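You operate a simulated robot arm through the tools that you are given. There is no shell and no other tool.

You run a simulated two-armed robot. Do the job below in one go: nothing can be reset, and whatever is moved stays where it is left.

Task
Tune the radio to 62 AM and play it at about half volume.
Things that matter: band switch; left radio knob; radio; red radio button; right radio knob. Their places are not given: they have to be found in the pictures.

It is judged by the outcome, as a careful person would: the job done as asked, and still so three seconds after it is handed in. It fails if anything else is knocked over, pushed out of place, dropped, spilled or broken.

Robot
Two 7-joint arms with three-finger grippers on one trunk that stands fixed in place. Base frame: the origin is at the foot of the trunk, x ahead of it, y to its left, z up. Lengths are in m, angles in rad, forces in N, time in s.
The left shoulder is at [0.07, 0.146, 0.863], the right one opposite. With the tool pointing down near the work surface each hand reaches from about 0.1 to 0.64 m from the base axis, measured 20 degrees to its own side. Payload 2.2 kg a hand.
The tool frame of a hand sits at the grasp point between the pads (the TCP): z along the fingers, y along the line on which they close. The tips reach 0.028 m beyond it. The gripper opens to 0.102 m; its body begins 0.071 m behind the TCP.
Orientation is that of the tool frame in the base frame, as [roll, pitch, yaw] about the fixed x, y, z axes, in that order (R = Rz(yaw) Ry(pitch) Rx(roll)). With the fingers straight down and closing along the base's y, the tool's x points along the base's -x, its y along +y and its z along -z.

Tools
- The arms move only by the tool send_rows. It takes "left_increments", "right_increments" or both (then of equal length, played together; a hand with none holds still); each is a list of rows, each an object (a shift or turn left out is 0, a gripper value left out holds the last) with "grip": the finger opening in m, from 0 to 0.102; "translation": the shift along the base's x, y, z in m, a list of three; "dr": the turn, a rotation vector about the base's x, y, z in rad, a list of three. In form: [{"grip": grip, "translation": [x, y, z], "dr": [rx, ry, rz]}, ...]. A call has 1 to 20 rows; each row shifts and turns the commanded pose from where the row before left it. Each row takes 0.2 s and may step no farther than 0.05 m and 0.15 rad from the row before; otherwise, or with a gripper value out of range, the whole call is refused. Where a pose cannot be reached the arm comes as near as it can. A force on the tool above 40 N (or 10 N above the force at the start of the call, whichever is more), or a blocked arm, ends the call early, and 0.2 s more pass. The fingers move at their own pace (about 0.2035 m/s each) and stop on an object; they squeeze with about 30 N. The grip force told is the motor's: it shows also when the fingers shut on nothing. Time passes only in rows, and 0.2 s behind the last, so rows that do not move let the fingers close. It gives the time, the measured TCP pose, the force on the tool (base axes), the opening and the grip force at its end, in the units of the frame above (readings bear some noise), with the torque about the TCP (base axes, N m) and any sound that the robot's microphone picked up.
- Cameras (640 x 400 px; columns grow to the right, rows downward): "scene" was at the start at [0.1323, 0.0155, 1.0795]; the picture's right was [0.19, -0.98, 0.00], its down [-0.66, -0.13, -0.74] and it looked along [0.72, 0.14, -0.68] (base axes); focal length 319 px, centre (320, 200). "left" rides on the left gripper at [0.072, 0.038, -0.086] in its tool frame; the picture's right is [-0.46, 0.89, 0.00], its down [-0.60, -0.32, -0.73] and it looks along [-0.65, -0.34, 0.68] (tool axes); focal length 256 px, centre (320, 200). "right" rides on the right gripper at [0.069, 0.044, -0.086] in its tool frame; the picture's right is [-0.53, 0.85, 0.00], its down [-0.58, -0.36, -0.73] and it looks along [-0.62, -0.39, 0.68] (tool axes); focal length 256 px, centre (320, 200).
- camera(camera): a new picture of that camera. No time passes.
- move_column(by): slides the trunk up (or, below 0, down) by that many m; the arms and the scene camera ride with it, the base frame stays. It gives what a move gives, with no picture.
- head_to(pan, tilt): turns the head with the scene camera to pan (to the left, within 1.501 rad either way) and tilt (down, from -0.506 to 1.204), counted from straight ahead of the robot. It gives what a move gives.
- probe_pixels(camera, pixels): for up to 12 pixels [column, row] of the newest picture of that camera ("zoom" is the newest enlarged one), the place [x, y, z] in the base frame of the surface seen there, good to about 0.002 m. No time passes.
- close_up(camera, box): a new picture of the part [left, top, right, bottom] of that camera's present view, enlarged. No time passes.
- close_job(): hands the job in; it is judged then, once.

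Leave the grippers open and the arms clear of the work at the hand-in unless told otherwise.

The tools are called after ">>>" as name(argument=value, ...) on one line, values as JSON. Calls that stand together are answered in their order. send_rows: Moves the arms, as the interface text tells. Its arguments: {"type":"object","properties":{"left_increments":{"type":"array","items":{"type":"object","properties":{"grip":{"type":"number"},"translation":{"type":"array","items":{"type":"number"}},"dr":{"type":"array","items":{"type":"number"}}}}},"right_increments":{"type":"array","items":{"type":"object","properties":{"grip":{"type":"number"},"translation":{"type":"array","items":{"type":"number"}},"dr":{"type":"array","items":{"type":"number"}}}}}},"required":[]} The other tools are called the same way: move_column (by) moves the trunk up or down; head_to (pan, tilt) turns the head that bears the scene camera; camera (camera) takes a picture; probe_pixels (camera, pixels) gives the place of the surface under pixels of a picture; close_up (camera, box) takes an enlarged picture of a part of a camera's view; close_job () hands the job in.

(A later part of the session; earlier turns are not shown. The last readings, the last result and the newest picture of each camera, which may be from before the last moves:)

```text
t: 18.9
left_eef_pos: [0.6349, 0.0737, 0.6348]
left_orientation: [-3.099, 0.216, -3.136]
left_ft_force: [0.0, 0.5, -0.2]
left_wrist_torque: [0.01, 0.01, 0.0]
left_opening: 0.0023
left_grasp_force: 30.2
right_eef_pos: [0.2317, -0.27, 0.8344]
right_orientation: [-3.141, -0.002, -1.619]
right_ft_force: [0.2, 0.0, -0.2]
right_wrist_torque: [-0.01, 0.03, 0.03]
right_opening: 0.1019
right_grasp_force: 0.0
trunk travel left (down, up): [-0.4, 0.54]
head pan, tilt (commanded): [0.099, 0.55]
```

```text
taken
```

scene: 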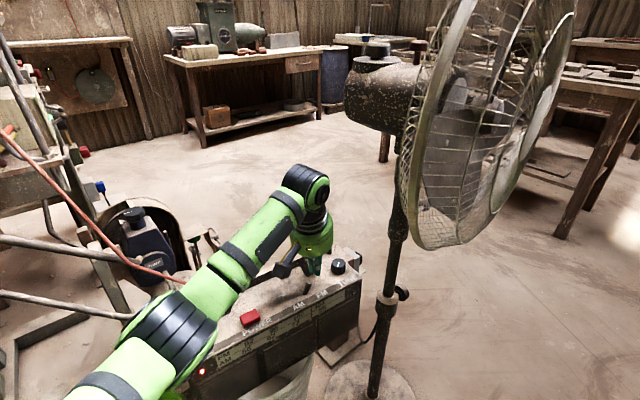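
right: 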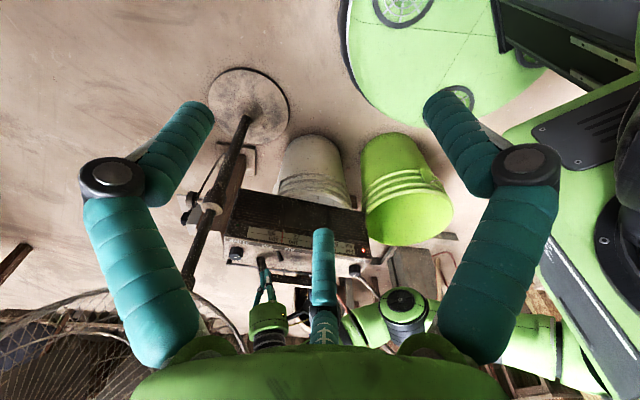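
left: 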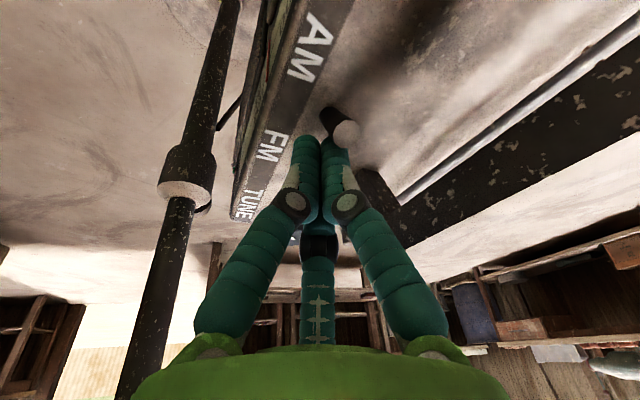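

>>> close_up(camera="right", box=[210, 175, 380, 285])

>>> camera(camera="scene")

```text
3.64 times, centred on (295, 230) of right
```

zoom: 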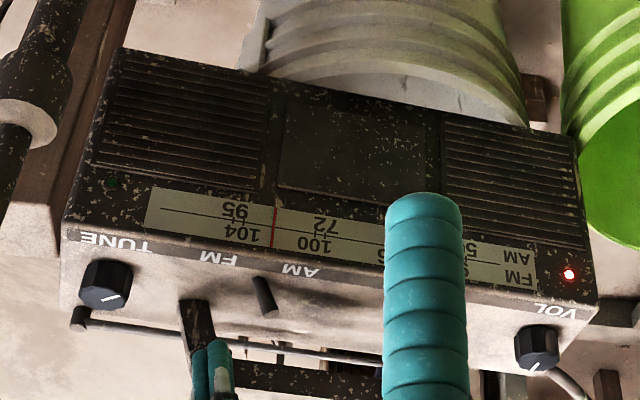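

```text
taken
```

scene: 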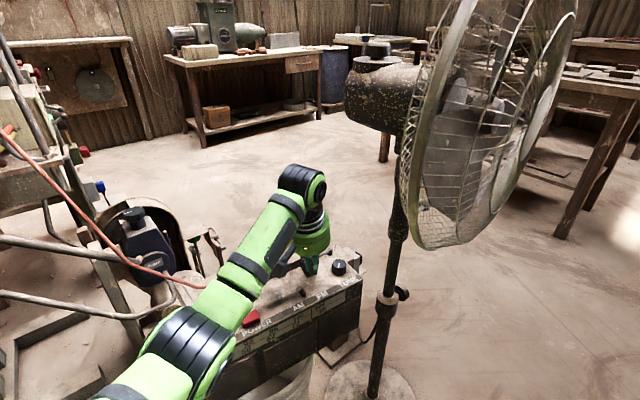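

Great view: the dial, red LED and both knobs are visible. The finger hides the 62 mark, so I turn the right hand 0.12 rad further.

>>> send_rows(right_increments=[{"dr": [0, 0, 0.12]}])

>>> close_up(camera="right", box=[170, 175, 340, 285])

>>> probe_pixels(camera="scene", pixels=[[60, 245], [50, 297], [140, 265], [105, 290], [135, 225], [195, 345], [300, 168], [230, 275], [338, 262], [60, 200], [150, 360], [20, 150]])

```text
t: 19.3
left_eef_pos: [0.6339, 0.0742, 0.6369]
left_orientation: [-3.099, 0.216, -3.137]
left_ft_force: [-0.8, 0.1, -0.4]
left_wrist_torque: [0.01, -0.01, 0.03]
left_opening: 0.002
left_grasp_force: 30.0
right_eef_pos: [0.2318, -0.271, 0.8349]
right_orientation: [-3.141, 0.0, -1.5]
right_ft_force: [-0.5, -0.4, 0.3]
right_wrist_torque: [-0.01, -0.04, 0.02]
right_opening: 0.1022
right_grasp_force: 0.0
trunk travel left (down, up): [-0.4, 0.54]
head pan, tilt (commanded): [0.099, 0.55]
```

```text
3.64 times, centred on (255, 230) of right
```

zoom: 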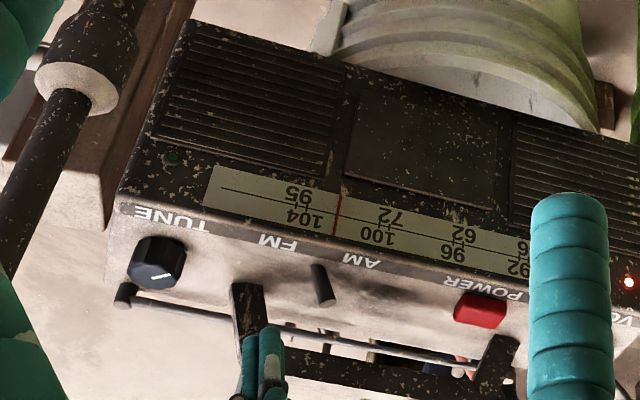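

```text
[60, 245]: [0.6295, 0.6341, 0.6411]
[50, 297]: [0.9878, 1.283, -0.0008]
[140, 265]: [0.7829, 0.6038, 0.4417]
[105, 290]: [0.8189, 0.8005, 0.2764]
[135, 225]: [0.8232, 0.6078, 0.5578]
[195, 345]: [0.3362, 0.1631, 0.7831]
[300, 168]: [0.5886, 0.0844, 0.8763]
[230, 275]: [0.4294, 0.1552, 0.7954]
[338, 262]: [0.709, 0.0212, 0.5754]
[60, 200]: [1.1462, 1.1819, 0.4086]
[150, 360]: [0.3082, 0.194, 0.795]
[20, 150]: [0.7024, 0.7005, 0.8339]
```

The dial view is perfect: needle at (337,215), 62/96 mark near (460,243). Now I locate the TUNE knob's centre precisely with a close-up from the head camera.

>>> close_up(camera="scene", box=[310, 240, 370, 290])

```text
8.00 times, centred on (340, 265) of scene
```

zoom: 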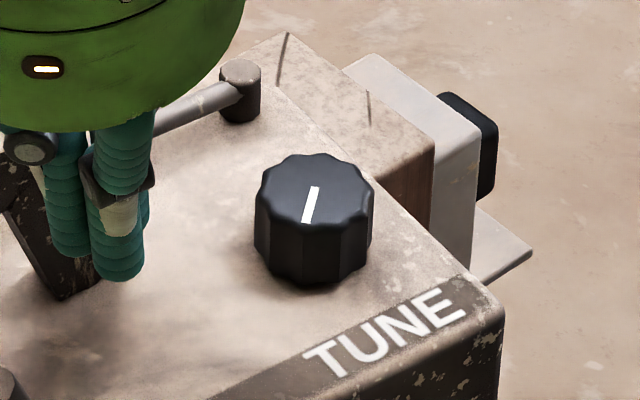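

>>> probe_pixels(camera="zoom", pixels=[[262, 188], [368, 192], [315, 160], [312, 218], [315, 188], [318, 188], [306, 220], [240, 70], [250, 115], [312, 285], [280, 170], [350, 212]])

```text
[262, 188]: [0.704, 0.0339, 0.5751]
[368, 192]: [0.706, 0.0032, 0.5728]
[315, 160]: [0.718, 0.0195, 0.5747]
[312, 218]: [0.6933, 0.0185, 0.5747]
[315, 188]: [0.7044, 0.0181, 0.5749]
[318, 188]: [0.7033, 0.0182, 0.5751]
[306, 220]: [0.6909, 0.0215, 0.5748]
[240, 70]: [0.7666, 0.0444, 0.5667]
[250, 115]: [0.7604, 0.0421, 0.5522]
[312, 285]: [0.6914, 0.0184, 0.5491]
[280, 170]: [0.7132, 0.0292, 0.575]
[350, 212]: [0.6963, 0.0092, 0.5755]
```

Knob centre ≈ (0.705, 0.0186), radius ≈0.0155, top z=0.575. I'll tilt the hand further to about 0.42 rad (still fingers closed) and move out over the TUNE knob at z≈0.645 to test the reach.

>>> send_rows(left_increments=[{"translation": [0.005, -0.006, 0.01], "dr": [-0.019, -0.098, 0]}, {"translation": [0.01, -0.01, 0], "dr": [-0.019, -0.098, 0]}, {"translation": [0.016, -0.013, 0]}, {"translation": [0.016, -0.013, 0]}, {"translation": [0.016, -0.012, 0]}, {"translation": [0, 0, 0]}])

>>> camera(camera="scene")

>>> camera(camera="right")

```text
t: 20.7
left_eef_pos: [0.6968, 0.0203, 0.6461]
left_orientation: [-3.056, 0.411, -3.124]
left_ft_force: [-0.8, -1.1, 0.1]
left_wrist_torque: [0.0, 0.02, 0.0]
left_opening: 0.002
left_grasp_force: 29.5
right_eef_pos: [0.2319, -0.2705, 0.8347]
right_orientation: [-3.141, -0.001, -1.501]
right_ft_force: [0.8, -0.8, 0.3]
right_wrist_torque: [-0.04, 0.03, -0.03]
right_opening: 0.102
right_grasp_force: 0.1
trunk travel left (down, up): [-0.4, 0.54]
head pan, tilt (commanded): [0.099, 0.55]
```

```text
taken
```

scene: 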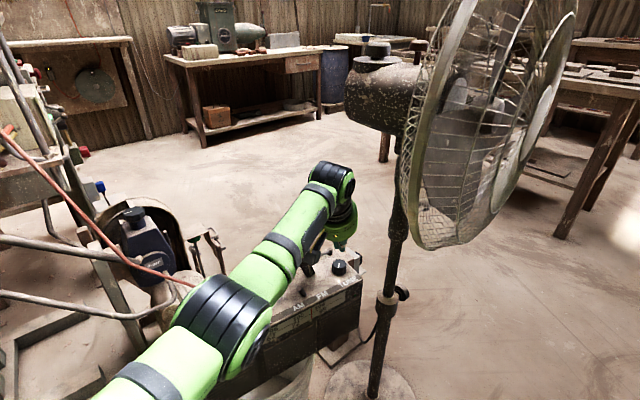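

```text
taken
```

right: 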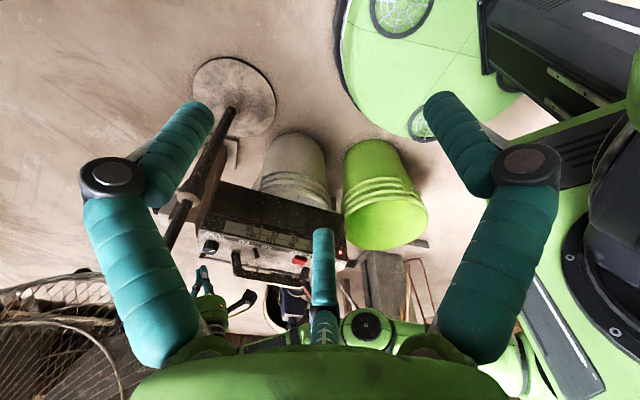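

The pose was reached without complaint. I take a closer look from both cameras at how the fingers sit above the knob.

>>> close_up(camera="right", box=[170, 190, 330, 300])

>>> close_up(camera="scene", box=[280, 200, 380, 290])

>>> camera(camera="left")

```text
3.64 times, centred on (250, 245) of right
```

zoom: 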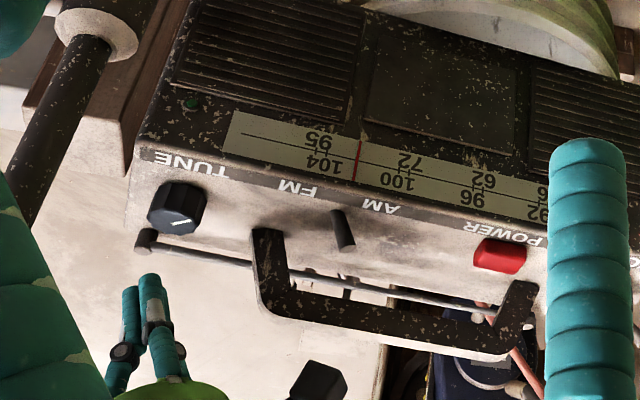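

```text
4.44 times, centred on (330, 245) of scene
```

zoom: 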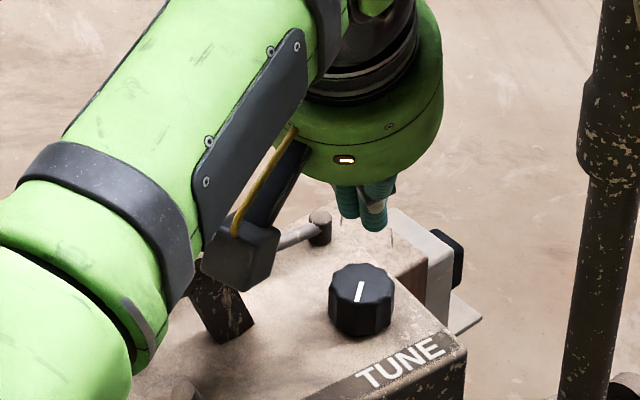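

```text
taken
```

left: 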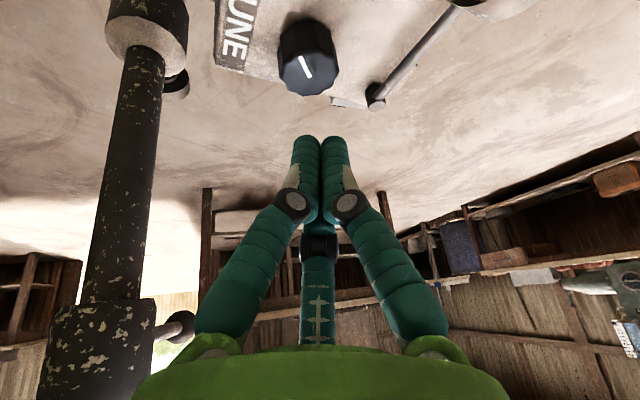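

The fingers are above the knob. To keep the wrist camera away from the handle while turning, I spin the hand +26° about its own axis, then turn it -20° about the vertical as a starting angle, and open the fingers to 0.055.

>>> send_rows(left_increments=[{"dr": [-0.0454, 0.0089, 0.1036]}, {"dr": [-0.0454, 0.0089, 0.1036]}, {"dr": [-0.0454, 0.0089, 0.1036]}, {"dr": [-0.0454, 0.0089, 0.1036]}, {"dr": [0, 0, -0.117]}, {"dr": [0, 0, -0.117]}, {"dr": [0, 0, -0.117], "grip": 0.055}, {"translation": [0, 0, 0]}])

>>> close_up(camera="right", box=[170, 190, 330, 300])

>>> camera(camera="left")

>>> camera(camera="scene")

```text
t: 22.5
left_eef_pos: [0.6976, 0.0201, 0.6457]
left_orientation: [-2.879, 0.332, -2.994]
left_ft_force: [0.3, -0.1, 0.7]
left_wrist_torque: [-0.01, 0.0, 0.04]
left_opening: 0.055
left_grasp_force: 0.0
right_eef_pos: [0.2313, -0.2693, 0.8341]
right_orientation: [3.141, 0.0, -1.502]
right_ft_force: [0.2, 0.2, 0.2]
right_wrist_torque: [0.02, 0.01, 0.04]
right_opening: 0.102
right_grasp_force: 0.1
trunk travel left (down, up): [-0.4, 0.54]
head pan, tilt (commanded): [0.099, 0.55]
```

```text
3.64 times, centred on (250, 245) of right
```

zoom: 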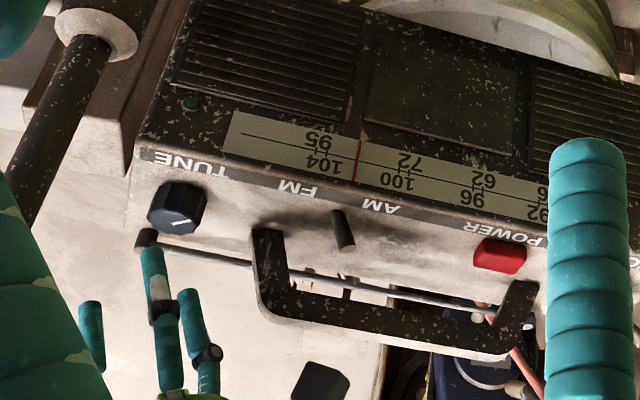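

```text
taken
```

left: 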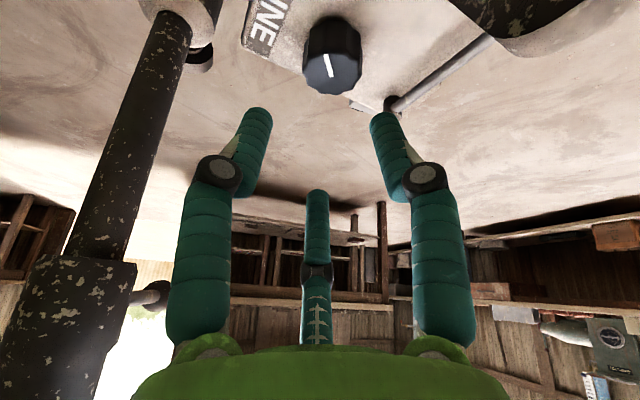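

```text
taken
```

scene: 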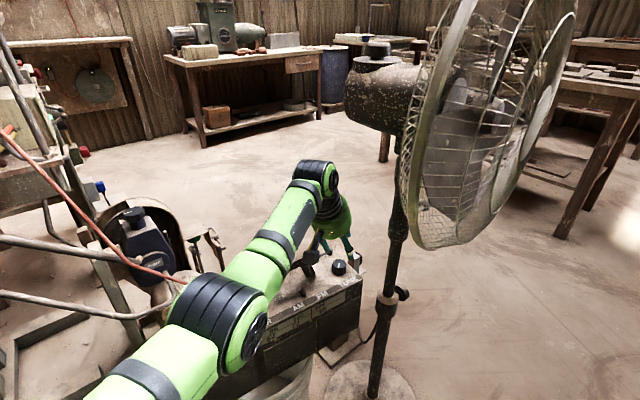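

The three fingers straddle correctly, with one on the far side and two on the near side. I probe the fingertips to know exactly where they are relative to the knob.

>>> probe_pixels(camera="left", pixels=[[262, 112], [380, 118], [317, 195], [255, 160], [392, 165], [330, 45], [220, 175], [425, 178], [317, 230], [388, 105], [310, 75], [358, 60]])

```text
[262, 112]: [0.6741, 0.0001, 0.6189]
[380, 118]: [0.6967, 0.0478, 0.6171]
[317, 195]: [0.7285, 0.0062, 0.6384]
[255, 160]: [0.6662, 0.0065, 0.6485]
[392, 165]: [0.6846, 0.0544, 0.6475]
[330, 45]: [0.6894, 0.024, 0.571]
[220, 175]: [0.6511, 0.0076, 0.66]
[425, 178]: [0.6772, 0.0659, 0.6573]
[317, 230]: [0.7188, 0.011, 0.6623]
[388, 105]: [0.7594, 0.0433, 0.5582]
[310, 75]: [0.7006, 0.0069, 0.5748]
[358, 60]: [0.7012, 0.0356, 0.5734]
```

Tips are as computed. I align the TCP at (0.6987, 0.0224) and lower to z=0.605, where the near tips are beside the knob.

>>> send_rows(left_increments=[{"translation": [0.0011, 0.0023, -0.015]}, {"translation": [0, 0, -0.015]}, {"translation": [0, 0, -0.011]}, {"translation": [0, 0, 0]}])

>>> camera(camera="left")

>>> close_up(camera="right", box=[170, 190, 330, 300])

>>> close_up(camera="scene", box=[280, 200, 380, 290])

```text
t: 23.5
left_eef_pos: [0.6991, 0.0212, 0.6041]
left_orientation: [-2.881, 0.331, -2.993]
left_ft_force: [-0.1, -0.3, 0.1]
left_wrist_torque: [0.02, 0.02, 0.0]
left_opening: 0.0551
left_grasp_force: 0.1
right_eef_pos: [0.2313, -0.2707, 0.8353]
right_orientation: [-3.141, 0.0, -1.503]
right_ft_force: [0.8, 0.3, 0.5]
right_wrist_torque: [0.01, 0.03, -0.01]
right_opening: 0.1022
right_grasp_force: 0.0
trunk travel left (down, up): [-0.4, 0.54]
head pan, tilt (commanded): [0.099, 0.55]
```

```text
taken
```

left: 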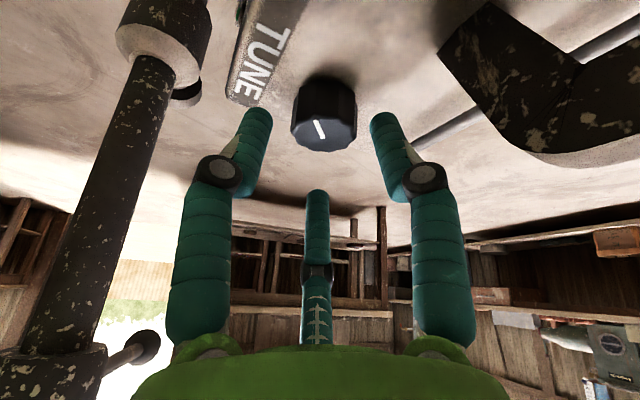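

```text
3.64 times, centred on (250, 245) of right
```

zoom: 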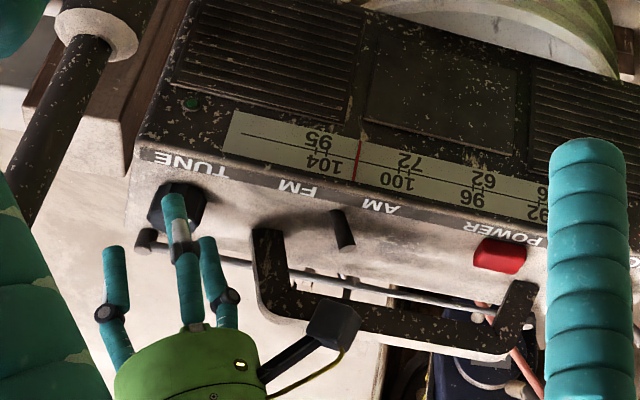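

```text
4.44 times, centred on (330, 245) of scene
```

zoom: 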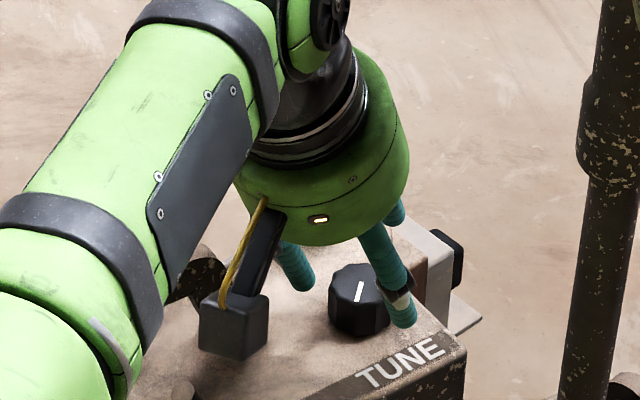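

Good alignment: the knob is centred between the fingers and the camera box stays in front of the handle. I lower the last 2 cm slowly and check the force.

>>> send_rows(left_increments=[{"translation": [0, 0.001, -0.008]}, {"translation": [0, 0, -0.007]}, {"translation": [0, 0, -0.004]}, {"translation": [0, 0, 0]}])

>>> camera(camera="left")

>>> close_up(camera="scene", box=[280, 200, 380, 290])

```text
t: 24.5
left_eef_pos: [0.6995, 0.0237, 0.5852]
left_orientation: [-2.879, 0.333, -2.994]
left_ft_force: [-0.1, 0.0, 0.5]
left_wrist_torque: [0.0, 0.05, 0.01]
left_opening: 0.0552
left_grasp_force: 0.0
right_eef_pos: [0.2309, -0.2695, 0.8342]
right_orientation: [-3.141, 0.001, -1.5]
right_ft_force: [-0.1, -0.4, 0.2]
right_wrist_torque: [0.0, 0.01, -0.01]
right_opening: 0.1022
right_grasp_force: 0.0
trunk travel left (down, up): [-0.4, 0.54]
head pan, tilt (commanded): [0.099, 0.55]
```

```text
taken
```

left: 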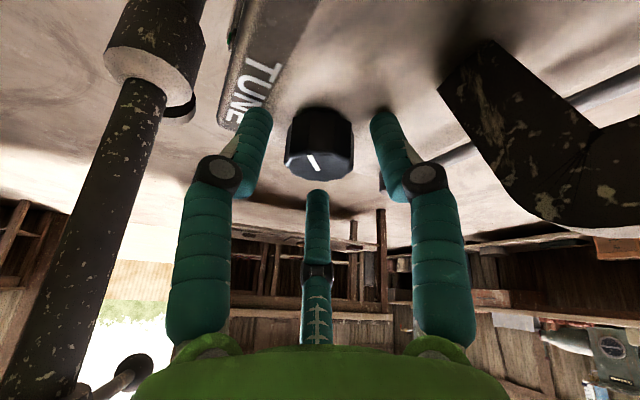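

```text
4.44 times, centred on (330, 245) of scene
```

zoom: 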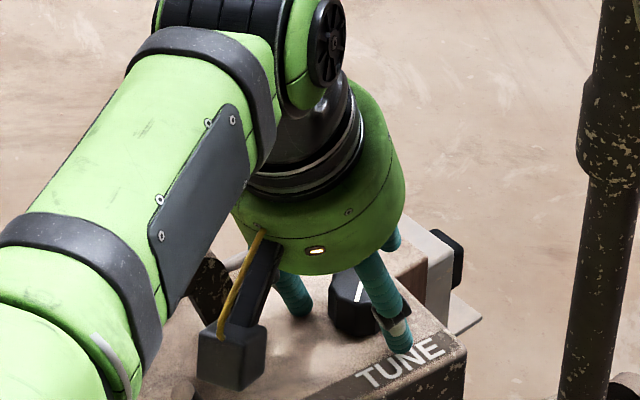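

No contact yet. I go 2 mm lower and close the fingers gradually around the knob.

>>> send_rows(left_increments=[{"translation": [-0.0005, -0.001, -0.002], "grip": 0.045}, {"grip": 0.038}, {"grip": 0.034}, {"translation": [0, 0, 0]}])

>>> camera(camera="left")

```text
t: 25.5
left_eef_pos: [0.6976, 0.0234, 0.5839]
left_orientation: [-2.88, 0.331, -2.994]
left_ft_force: [-1.1, 4.0, 2.1]
left_wrist_torque: [0.27, 0.09, 0.0]
left_opening: 0.0366
left_grasp_force: 29.7
right_eef_pos: [0.2321, -0.2708, 0.834]
right_orientation: [-3.14, 0.0, -1.502]
right_ft_force: [0.1, 0.1, 0.9]
right_wrist_torque: [0.0, -0.02, 0.01]
right_opening: 0.102
right_grasp_force: 0.0
trunk travel left (down, up): [-0.4, 0.54]
head pan, tilt (commanded): [0.099, 0.55]
```

```text
taken
```

left: 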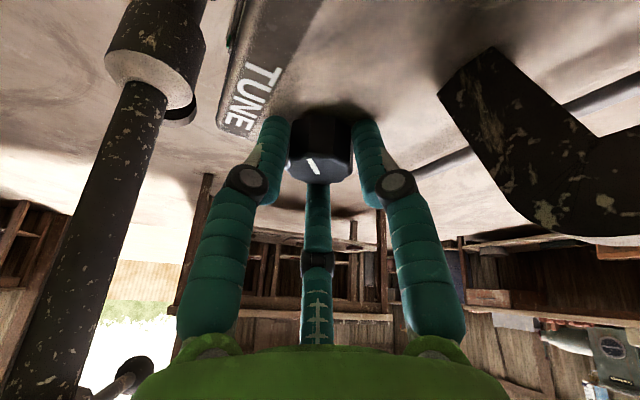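

The fingers hold the knob (opening 0.0366) with only a small side load. I make a first small counter-clockwise turn (0.2 rad) and then look at the needle.

>>> send_rows(left_increments=[{"translation": [-0.0003, 0.0004, 0], "dr": [0, 0, 0.1], "grip": 0.025}, {"translation": [-0.0003, -0.0002, 0], "dr": [0, 0, 0.1]}])

>>> close_up(camera="right", box=[170, 190, 330, 300])

>>> camera(camera="left")

```text
t: 26.1
left_eef_pos: [0.6975, 0.0227, 0.5837]
left_orientation: [-2.878, 0.331, -2.791]
left_ft_force: [-2.2, 0.6, 1.5]
left_wrist_torque: [0.25, 0.19, -0.03]
left_opening: 0.0367
left_grasp_force: 30.1
right_eef_pos: [0.2312, -0.2702, 0.8352]
right_orientation: [3.141, 0.0, -1.502]
right_ft_force: [-0.4, 0.3, 1.0]
right_wrist_torque: [0.0, 0.02, 0.02]
right_opening: 0.102
right_grasp_force: 0.1
trunk travel left (down, up): [-0.4, 0.54]
head pan, tilt (commanded): [0.099, 0.55]
```

```text
3.64 times, centred on (250, 245) of right
```

zoom: 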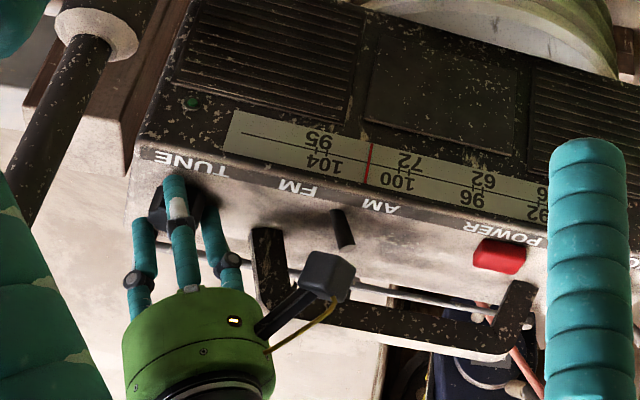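

```text
taken
```

left: 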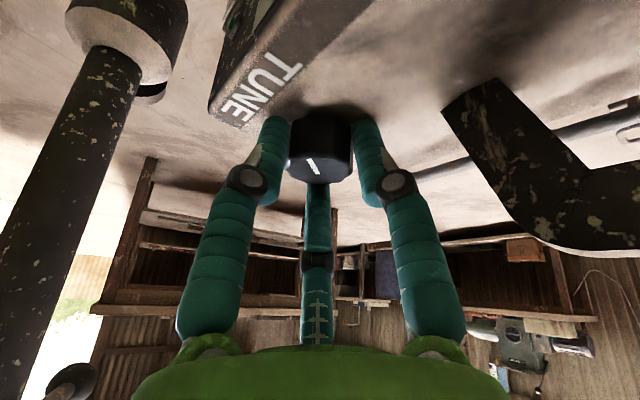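

It works: the needle moved from (358,160) to (369,163) in the zoom, toward lower frequency, with no slip. Roughly 2 rad more are needed in total. I continue turning counter-clockwise by 0.5 rad.

>>> send_rows(left_increments=[{"translation": [-0.0002, -0.0007, 0], "dr": [0, 0, 0.1]}, {"translation": [-0.0001, -0.0007, 0], "dr": [0, 0, 0.1]}, {"translation": [-0.0001, -0.0007, 0], "dr": [0, 0, 0.1]}, {"translation": [0, -0.0007, 0], "dr": [0, 0, 0.1]}, {"translation": [0.0001, -0.0007, 0], "dr": [0, 0, 0.1]}])

>>> close_up(camera="right", box=[170, 190, 330, 300])

>>> camera(camera="left")

>>> camera(camera="scene")

```text
t: 27.3
left_eef_pos: [0.6956, 0.0199, 0.5842]
left_orientation: [-2.878, 0.331, -2.293]
left_ft_force: [1.1, -1.8, 2.2]
left_wrist_torque: [-0.31, -0.51, -0.01]
left_opening: 0.0362
left_grasp_force: 30.2
left hand out of reach, approached as far as the arm can: row 5
right_eef_pos: [0.2322, -0.2703, 0.8344]
right_orientation: [-3.14, 0.001, -1.502]
right_ft_force: [-0.3, -0.2, -0.4]
right_wrist_torque: [0.0, -0.03, -0.01]
right_opening: 0.1019
right_grasp_force: 0.0
trunk travel left (down, up): [-0.4, 0.54]
head pan, tilt (commanded): [0.099, 0.55]
```

```text
3.64 times, centred on (250, 245) of right
```

zoom: 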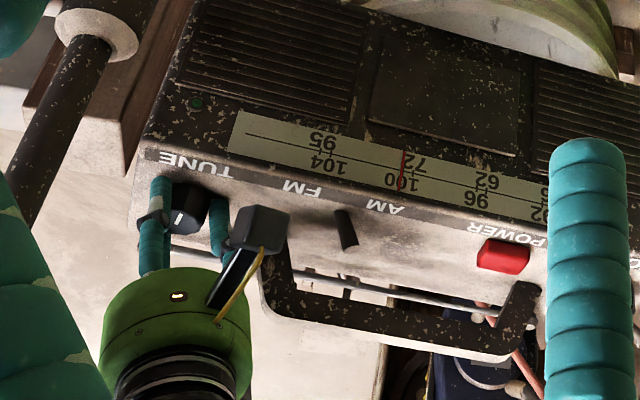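

```text
taken
```

left: 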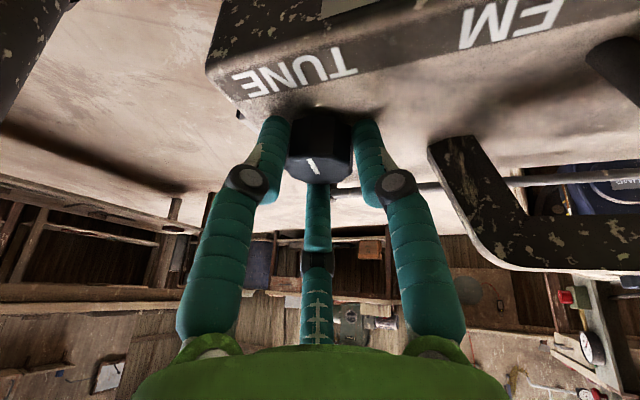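

```text
taken
```

scene: 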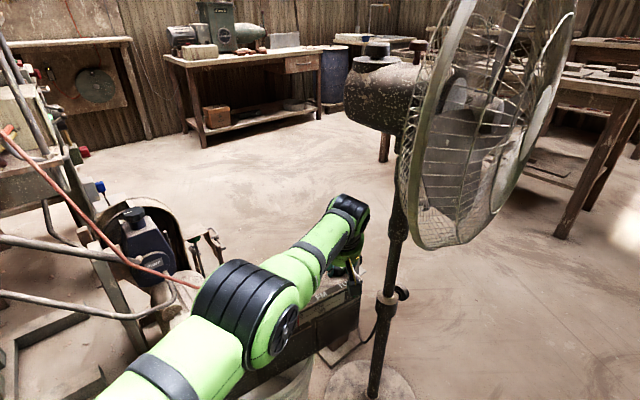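

The needle is now near the 100/72 mark; that grip's range is used up. I open the fingers, lift 2 cm, and turn the hand back by 0.75 rad for a new grip.

>>> send_rows(left_increments=[{"grip": 0.052}, {"translation": [0, 0, 0]}, {"translation": [0, 0, 0.01]}, {"translation": [0, 0, 0.012]}, {"translation": [0.0003, 0.0009, 0], "dr": [0, 0, -0.125]}, {"translation": [0.0003, 0.0009, 0], "dr": [0, 0, -0.125]}, {"translation": [0.0003, 0.0009, 0], "dr": [0, 0, -0.125]}, {"translation": [0.0003, 0.0009, 0], "dr": [0, 0, -0.125]}, {"translation": [0.0003, 0.0009, 0], "dr": [0, 0, -0.125]}, {"translation": [0.0003, 0.0005, 0], "dr": [0, 0, -0.125]}, {"translation": [0, 0, 0]}])

>>> close_up(camera="right", box=[170, 190, 330, 300])

>>> camera(camera="left")

>>> close_up(camera="scene", box=[310, 240, 370, 290])

```text
t: 29.7
left_eef_pos: [0.7034, 0.0225, 0.6054]
left_orientation: [-2.879, 0.332, -3.043]
left_ft_force: [0.4, 0.1, 0.7]
left_wrist_torque: [0.01, 0.01, -0.01]
left_opening: 0.052
left_grasp_force: 0.0
left hand out of reach, approached as far as the arm can: row 5, 6
right_eef_pos: [0.2309, -0.2699, 0.8345]
right_orientation: [-3.141, -0.001, -1.501]
right_ft_force: [-0.3, 0.0, 0.4]
right_wrist_torque: [-0.01, -0.01, 0.0]
right_opening: 0.1019
right_grasp_force: 0.0
trunk travel left (down, up): [-0.4, 0.54]
head pan, tilt (commanded): [0.099, 0.55]
```

```text
3.64 times, centred on (250, 245) of right
```

zoom: 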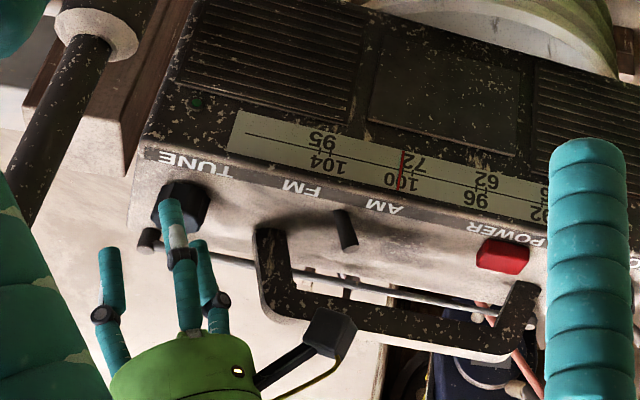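

```text
taken
```

left: 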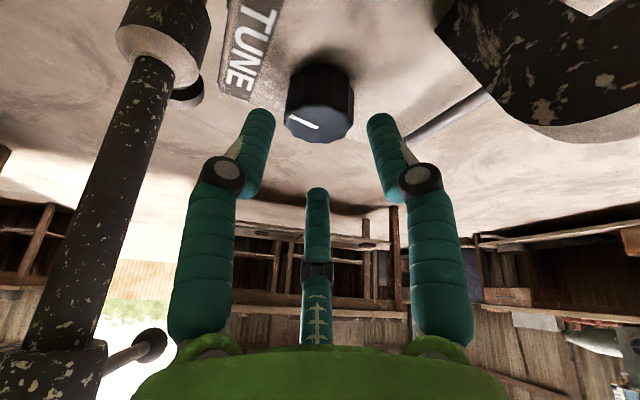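

```text
8.00 times, centred on (340, 265) of scene
```

zoom: 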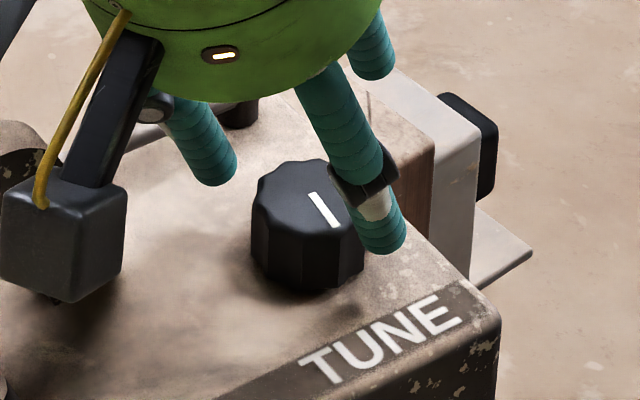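

The needle kept its place (on about the 72 mark) after release. I measure the knob centre again.

>>> probe_pixels(camera="zoom", pixels=[[258, 190], [262, 185], [312, 164], [308, 218], [308, 190], [335, 200], [280, 170], [330, 222], [270, 215], [330, 170]])

>>> probe_pixels(camera="left", pixels=[[286, 122], [352, 118], [318, 140], [318, 110], [305, 125], [340, 130], [258, 115], [382, 122], [317, 195]])

```text
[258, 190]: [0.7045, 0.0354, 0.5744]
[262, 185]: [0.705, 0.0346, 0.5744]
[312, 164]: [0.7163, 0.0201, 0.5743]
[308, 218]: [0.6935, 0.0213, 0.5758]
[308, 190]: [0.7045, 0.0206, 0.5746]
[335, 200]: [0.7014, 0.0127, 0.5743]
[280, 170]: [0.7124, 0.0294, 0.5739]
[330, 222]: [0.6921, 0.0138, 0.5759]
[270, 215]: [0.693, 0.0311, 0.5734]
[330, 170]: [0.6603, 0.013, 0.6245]
```

```text
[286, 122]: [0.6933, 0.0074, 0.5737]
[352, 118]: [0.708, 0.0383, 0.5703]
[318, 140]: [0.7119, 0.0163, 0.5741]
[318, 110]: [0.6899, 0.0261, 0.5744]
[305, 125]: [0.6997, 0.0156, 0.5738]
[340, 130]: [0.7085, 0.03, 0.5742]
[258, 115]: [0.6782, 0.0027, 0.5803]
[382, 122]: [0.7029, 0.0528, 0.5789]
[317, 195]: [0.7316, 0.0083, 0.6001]
```

The knob centre is now about (0.7045, 0.0207). I align the TCP at (0.6984, 0.0248), lower to z≈0.583 and close on the knob again.

>>> send_rows(left_increments=[{"translation": [-0.0025, 0.0012, -0.007]}, {"translation": [-0.0025, 0.0011, -0.007]}, {"translation": [0, 0, -0.0055]}, {"translation": [0, 0, -0.002]}, {"grip": 0.042}, {"grip": 0.036}, {"translation": [0, 0, 0]}])

>>> camera(camera="left")

```text
t: 31.3
left_eef_pos: [0.6997, 0.0254, 0.5845]
left_orientation: [-2.879, 0.332, -3.045]
left_ft_force: [-1.8, -1.0, 3.8]
left_wrist_torque: [-0.06, -0.04, -0.02]
left_opening: 0.0377
left_grasp_force: 30.2
right_eef_pos: [0.2311, -0.2711, 0.8341]
right_orientation: [3.141, 0.0, -1.5]
right_ft_force: [-0.4, -0.1, 0.4]
right_wrist_torque: [0.0, 0.01, 0.0]
right_opening: 0.1018
right_grasp_force: 0.2
trunk travel left (down, up): [-0.4, 0.54]
head pan, tilt (commanded): [0.099, 0.55]
```

```text
taken
```

left: 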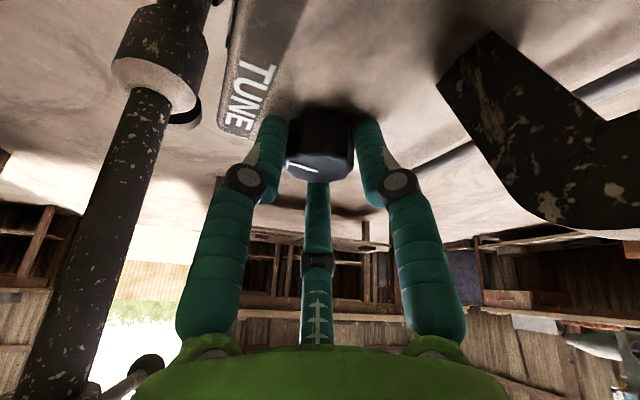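

Well-centred grip with little side force. I turn counter-clockwise by 0.62 rad.

>>> send_rows(left_increments=[{"translation": [-0.0004, -0.0007, 0], "dr": [0, 0, 0.105], "grip": 0.025}, {"translation": [-0.0003, -0.0007, 0], "dr": [0, 0, 0.105]}, {"translation": [-0.0003, -0.0007, 0], "dr": [0, 0, 0.105]}, {"translation": [-0.0002, -0.0008, 0], "dr": [0, 0, 0.105]}, {"translation": [-0.0001, -0.0008, 0], "dr": [0, 0, 0.1]}, {"translation": [0, -0.0008, 0], "dr": [0, 0, 0.1]}])

>>> close_up(camera="right", box=[170, 190, 330, 300])

>>> camera(camera="left")

```text
t: 32.7
left_eef_pos: [0.6987, 0.0199, 0.5846]
left_orientation: [-2.877, 0.33, -2.42]
left_ft_force: [0.5, -0.4, 4.0]
left_wrist_torque: [-0.04, -0.13, -0.01]
left_opening: 0.0362
left_grasp_force: 30.3
left hand out of reach, approached as far as the arm can: row 2, 6
right_eef_pos: [0.2317, -0.2698, 0.8352]
right_orientation: [-3.141, 0.0, -1.501]
right_ft_force: [-0.2, 0.4, -0.6]
right_wrist_torque: [-0.03, -0.02, 0.02]
right_opening: 0.1019
right_grasp_force: 0.0
trunk travel left (down, up): [-0.4, 0.54]
head pan, tilt (commanded): [0.099, 0.55]
```

```text
3.64 times, centred on (250, 245) of right
```

zoom: 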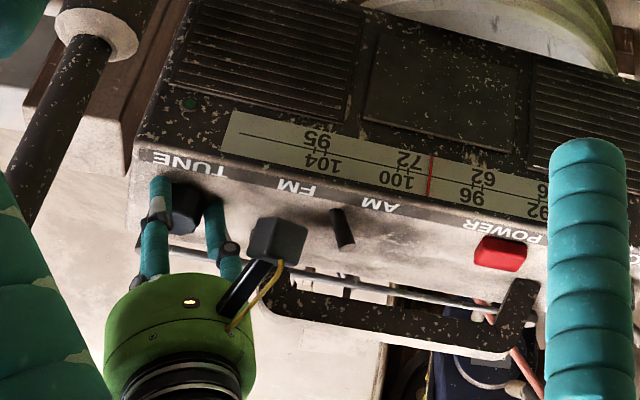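

```text
taken
```

left: 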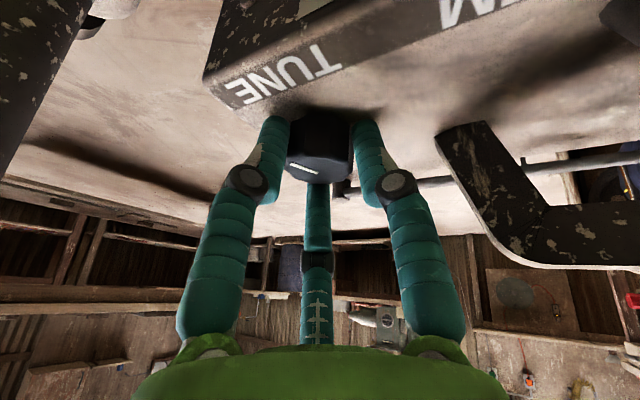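

The needle is now about a third of the way from 72 to 62. I release, lift, turn back, and re-grip.

>>> send_rows(left_increments=[{"grip": 0.052}, {"translation": [0, 0, 0]}, {"translation": [0, 0, 0.01]}, {"translation": [-0.002, 0, 0.012]}, {"translation": [0, 0.0008, 0], "dr": [0, 0, -0.107]}, {"translation": [0, 0.0008, 0], "dr": [0, 0, -0.107]}, {"translation": [0, 0.0008, 0], "dr": [0, 0, -0.107]}, {"translation": [0, 0.0008, 0], "dr": [0, 0, -0.107]}, {"translation": [0, 0.0008, 0], "dr": [0, 0, -0.107]}, {"translation": [0, 0.0005, 0], "dr": [0, 0, -0.107]}, {"translation": [0, 0, 0]}])

>>> close_up(camera="right", box=[170, 190, 330, 300])

>>> camera(camera="left")

>>> close_up(camera="scene", box=[310, 240, 370, 290])

```text
t: 35.1
left_eef_pos: [0.7033, 0.0228, 0.6043]
left_orientation: [-2.88, 0.331, -3.066]
left_ft_force: [-0.9, -0.1, 0.5]
left_wrist_torque: [0.03, -0.04, 0.01]
left_opening: 0.0523
left_grasp_force: 0.1
left hand out of reach, approached as far as the arm can: row 4, 5
right_eef_pos: [0.2316, -0.2697, 0.8347]
right_orientation: [-3.141, 0.0, -1.5]
right_ft_force: [0.5, 0.0, 0.6]
right_wrist_torque: [0.01, 0.01, -0.01]
right_opening: 0.1021
right_grasp_force: 0.0
trunk travel left (down, up): [-0.4, 0.54]
head pan, tilt (commanded): [0.099, 0.55]
```

```text
3.64 times, centred on (250, 245) of right
```

zoom: 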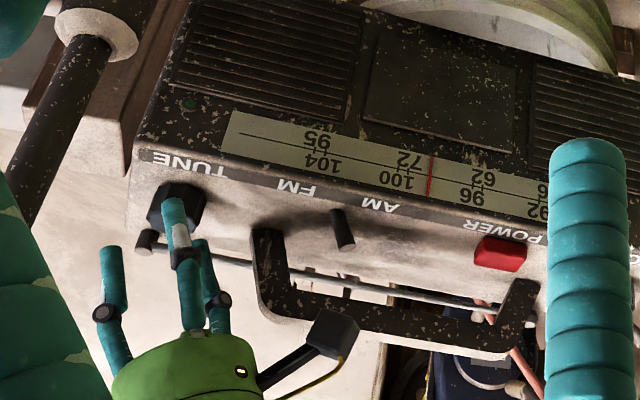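

```text
taken
```

left: 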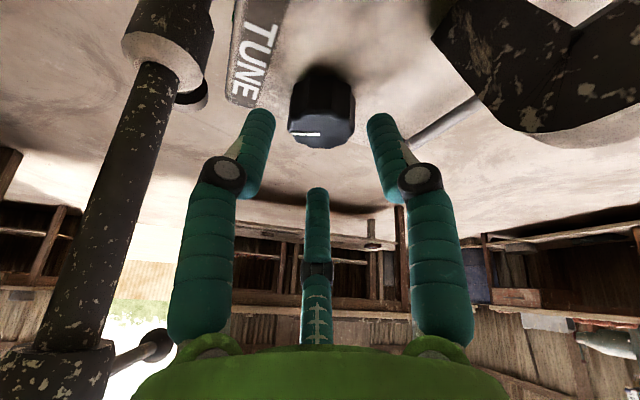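

```text
8.00 times, centred on (340, 265) of scene
```

zoom: 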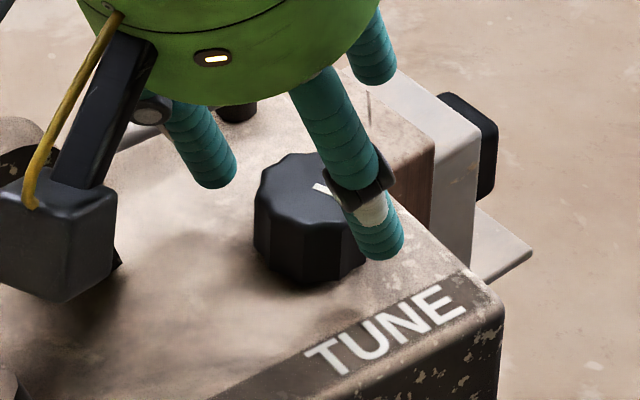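

I re-measure the knob centre before the next grip.

>>> probe_pixels(camera="zoom", pixels=[[260, 190], [262, 182], [308, 163], [310, 216], [308, 190], [275, 170], [325, 222], [272, 212]])

>>> probe_pixels(camera="left", pixels=[[290, 125], [351, 125], [320, 145], [318, 115], [305, 128], [342, 135], [258, 115], [382, 122], [317, 195], [325, 118]])

```text
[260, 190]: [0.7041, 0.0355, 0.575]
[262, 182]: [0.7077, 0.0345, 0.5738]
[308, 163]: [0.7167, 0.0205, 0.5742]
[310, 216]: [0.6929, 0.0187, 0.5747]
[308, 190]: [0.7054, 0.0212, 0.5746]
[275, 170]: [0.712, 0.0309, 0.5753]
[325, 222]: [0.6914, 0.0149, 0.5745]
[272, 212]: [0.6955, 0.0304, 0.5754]
```

```text
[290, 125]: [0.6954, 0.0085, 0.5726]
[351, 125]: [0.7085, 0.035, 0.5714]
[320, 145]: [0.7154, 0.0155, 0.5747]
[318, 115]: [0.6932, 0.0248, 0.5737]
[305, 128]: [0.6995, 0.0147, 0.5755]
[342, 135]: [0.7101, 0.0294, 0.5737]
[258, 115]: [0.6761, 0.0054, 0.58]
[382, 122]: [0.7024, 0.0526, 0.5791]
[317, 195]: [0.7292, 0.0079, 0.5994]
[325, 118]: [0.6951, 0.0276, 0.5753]
```

Centre is still about (0.7045, 0.0205). Lower and grip again as before.

>>> send_rows(left_increments=[{"translation": [-0.0022, 0.0011, -0.007]}, {"translation": [-0.0021, 0.0011, -0.006]}, {"translation": [0, 0, -0.005]}, {"translation": [0, 0, -0.002]}, {"grip": 0.042}, {"grip": 0.036}, {"translation": [0, 0, 0]}])

>>> camera(camera="left")

```text
t: 36.7
left_eef_pos: [0.6986, 0.0259, 0.5844]
left_orientation: [-2.879, 0.33, -3.064]
left_ft_force: [0.9, -1.2, 0.7]
left_wrist_torque: [0.01, 0.0, -0.01]
left_opening: 0.0381
left_grasp_force: 1.5
right_eef_pos: [0.2311, -0.271, 0.835]
right_orientation: [-3.141, 0.0, -1.5]
right_ft_force: [0.2, -0.3, 0.2]
right_wrist_torque: [0.01, 0.01, -0.03]
right_opening: 0.1022
right_grasp_force: 0.1
trunk travel left (down, up): [-0.4, 0.54]
head pan, tilt (commanded): [0.099, 0.55]
```

```text
taken
```

left: 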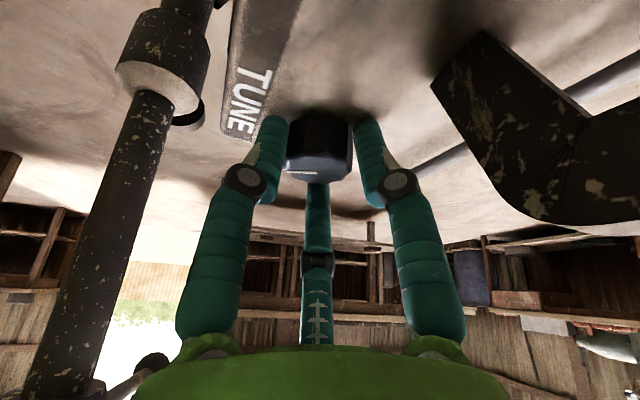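

Contact just made. I tighten and turn counter-clockwise by 0.6 rad.

>>> send_rows(left_increments=[{"grip": 0.025}, {"translation": [-0.0004, -0.0007, 0], "dr": [0, 0, 0.1]}, {"translation": [-0.0003, -0.0007, 0], "dr": [0, 0, 0.1]}, {"translation": [-0.0003, -0.0007, 0], "dr": [0, 0, 0.1]}, {"translation": [-0.0002, -0.0007, 0], "dr": [0, 0, 0.1]}, {"translation": [-0.0001, -0.0007, 0], "dr": [0, 0, 0.1]}, {"translation": [-0.0003, -0.0007, 0], "dr": [0, 0, 0.1]}])

>>> close_up(camera="right", box=[170, 190, 330, 300])

>>> camera(camera="left")

```text
t: 38.3
left_eef_pos: [0.7011, 0.0199, 0.5851]
left_orientation: [-2.877, 0.334, -2.463]
left_ft_force: [0.6, 1.1, 4.8]
left_wrist_torque: [0.23, 0.48, 0.01]
left_opening: 0.0366
left_grasp_force: 30.0
left hand out of reach, approached as far as the arm can: row 2
right_eef_pos: [0.2324, -0.269, 0.8341]
right_orientation: [3.14, -0.001, -1.501]
right_ft_force: [0.7, 0.5, -0.2]
right_wrist_torque: [-0.01, -0.06, -0.01]
right_opening: 0.102
right_grasp_force: 0.0
trunk travel left (down, up): [-0.4, 0.54]
head pan, tilt (commanded): [0.099, 0.55]
```

```text
3.64 times, centred on (250, 245) of right
```

zoom: 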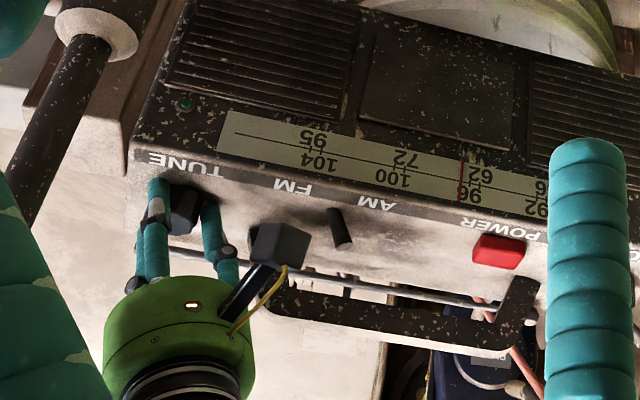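

```text
taken
```

left: 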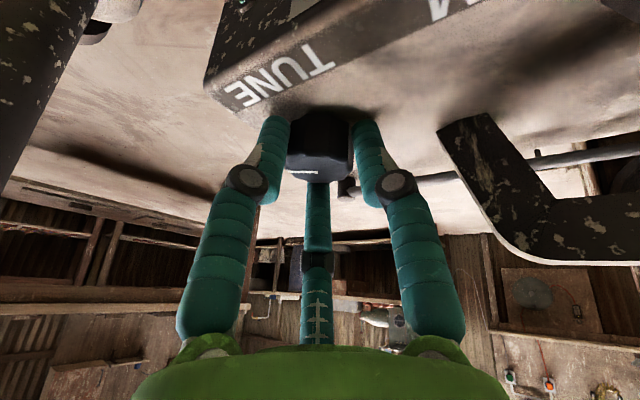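

The needle is almost at 62. I zoom tightly onto the dial.

>>> close_up(camera="right", box=[270, 220, 320, 255])

```text
11.43 times, centred on (295, 238) of right
```

zoom: 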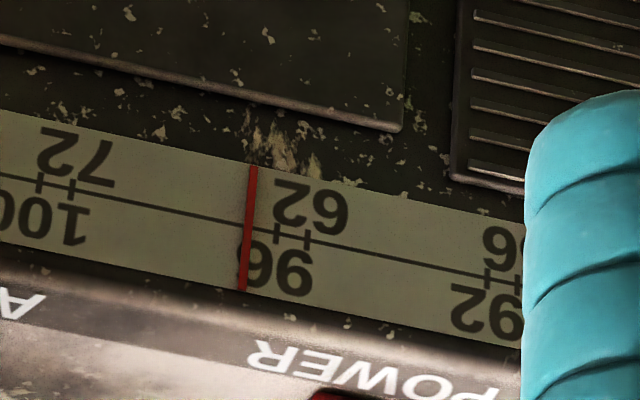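

The needle is just short of the 62 mark. There are two ticks per position (AM and FM). I zoom even more to tell which belongs to AM 62.

>>> close_up(camera="right", box=[284, 230, 304, 246])

>>> close_up(camera="scene", box=[230, 260, 370, 350])

```text
16.00 times, centred on (294, 238) of right
```

zoom: 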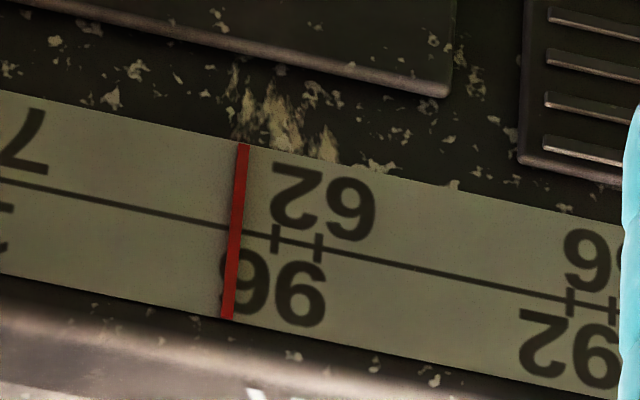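

```text
4.44 times, centred on (300, 305) of scene
```

zoom: 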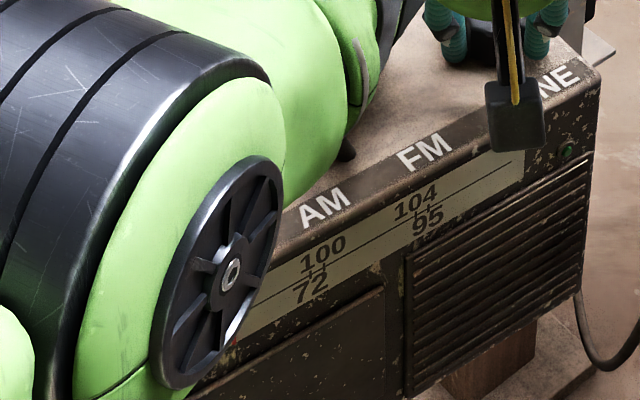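

The right-hand tick (318,247) is AM 62; the left one is FM 96. The needle is at about x=235, so about 0.35 rad more is needed. I release, lift, turn back 0.45 rad, and re-grip.

>>> send_rows(left_increments=[{"grip": 0.052}, {"translation": [0, 0, 0]}, {"translation": [0, 0, 0.01]}, {"translation": [-0.001, 0, 0.01]}, {"translation": [0, 0.0008, 0], "dr": [0, 0, -0.09]}, {"translation": [0, 0.0008, 0], "dr": [0, 0, -0.09]}, {"translation": [0, 0.0008, 0], "dr": [0, 0, -0.09]}, {"translation": [0, 0.0008, 0], "dr": [0, 0, -0.09]}, {"translation": [0, 0.0008, 0], "dr": [0, 0, -0.09]}, {"translation": [0, 0, 0]}])

>>> camera(camera="left")

>>> close_up(camera="scene", box=[310, 240, 370, 290])

>>> close_up(camera="right", box=[270, 220, 320, 255])

```text
t: 40.5
left_eef_pos: [0.7042, 0.0222, 0.604]
left_orientation: [-2.879, 0.327, -2.918]
left_ft_force: [-0.6, -0.4, 0.3]
left_wrist_torque: [0.01, 0.0, -0.01]
left_opening: 0.052
left_grasp_force: 0.0
left hand out of reach, approached as far as the arm can: row 5
right_eef_pos: [0.2313, -0.2704, 0.8347]
right_orientation: [3.141, -0.002, -1.503]
right_ft_force: [0.1, 0.6, -0.6]
right_wrist_torque: [0.03, 0.01, 0.01]
right_opening: 0.1021
right_grasp_force: 0.1
trunk travel left (down, up): [-0.4, 0.54]
head pan, tilt (commanded): [0.099, 0.55]
```

```text
taken
```

left: 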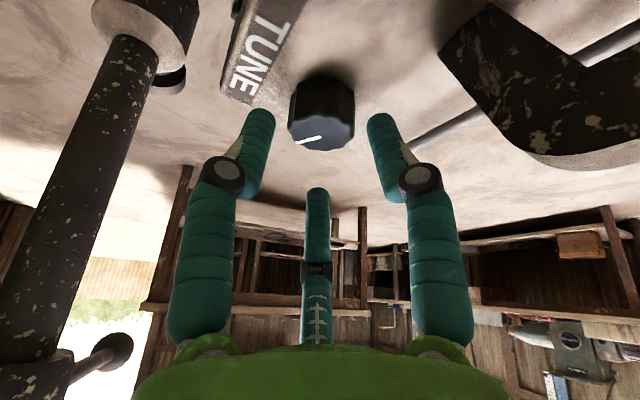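

```text
8.00 times, centred on (340, 265) of scene
```

zoom: 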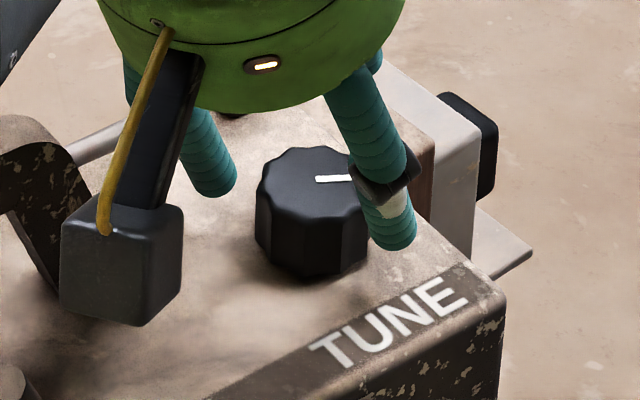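

```text
11.43 times, centred on (295, 238) of right
```

zoom: 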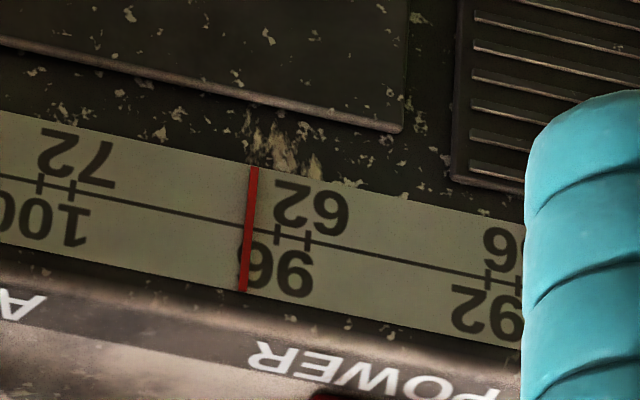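

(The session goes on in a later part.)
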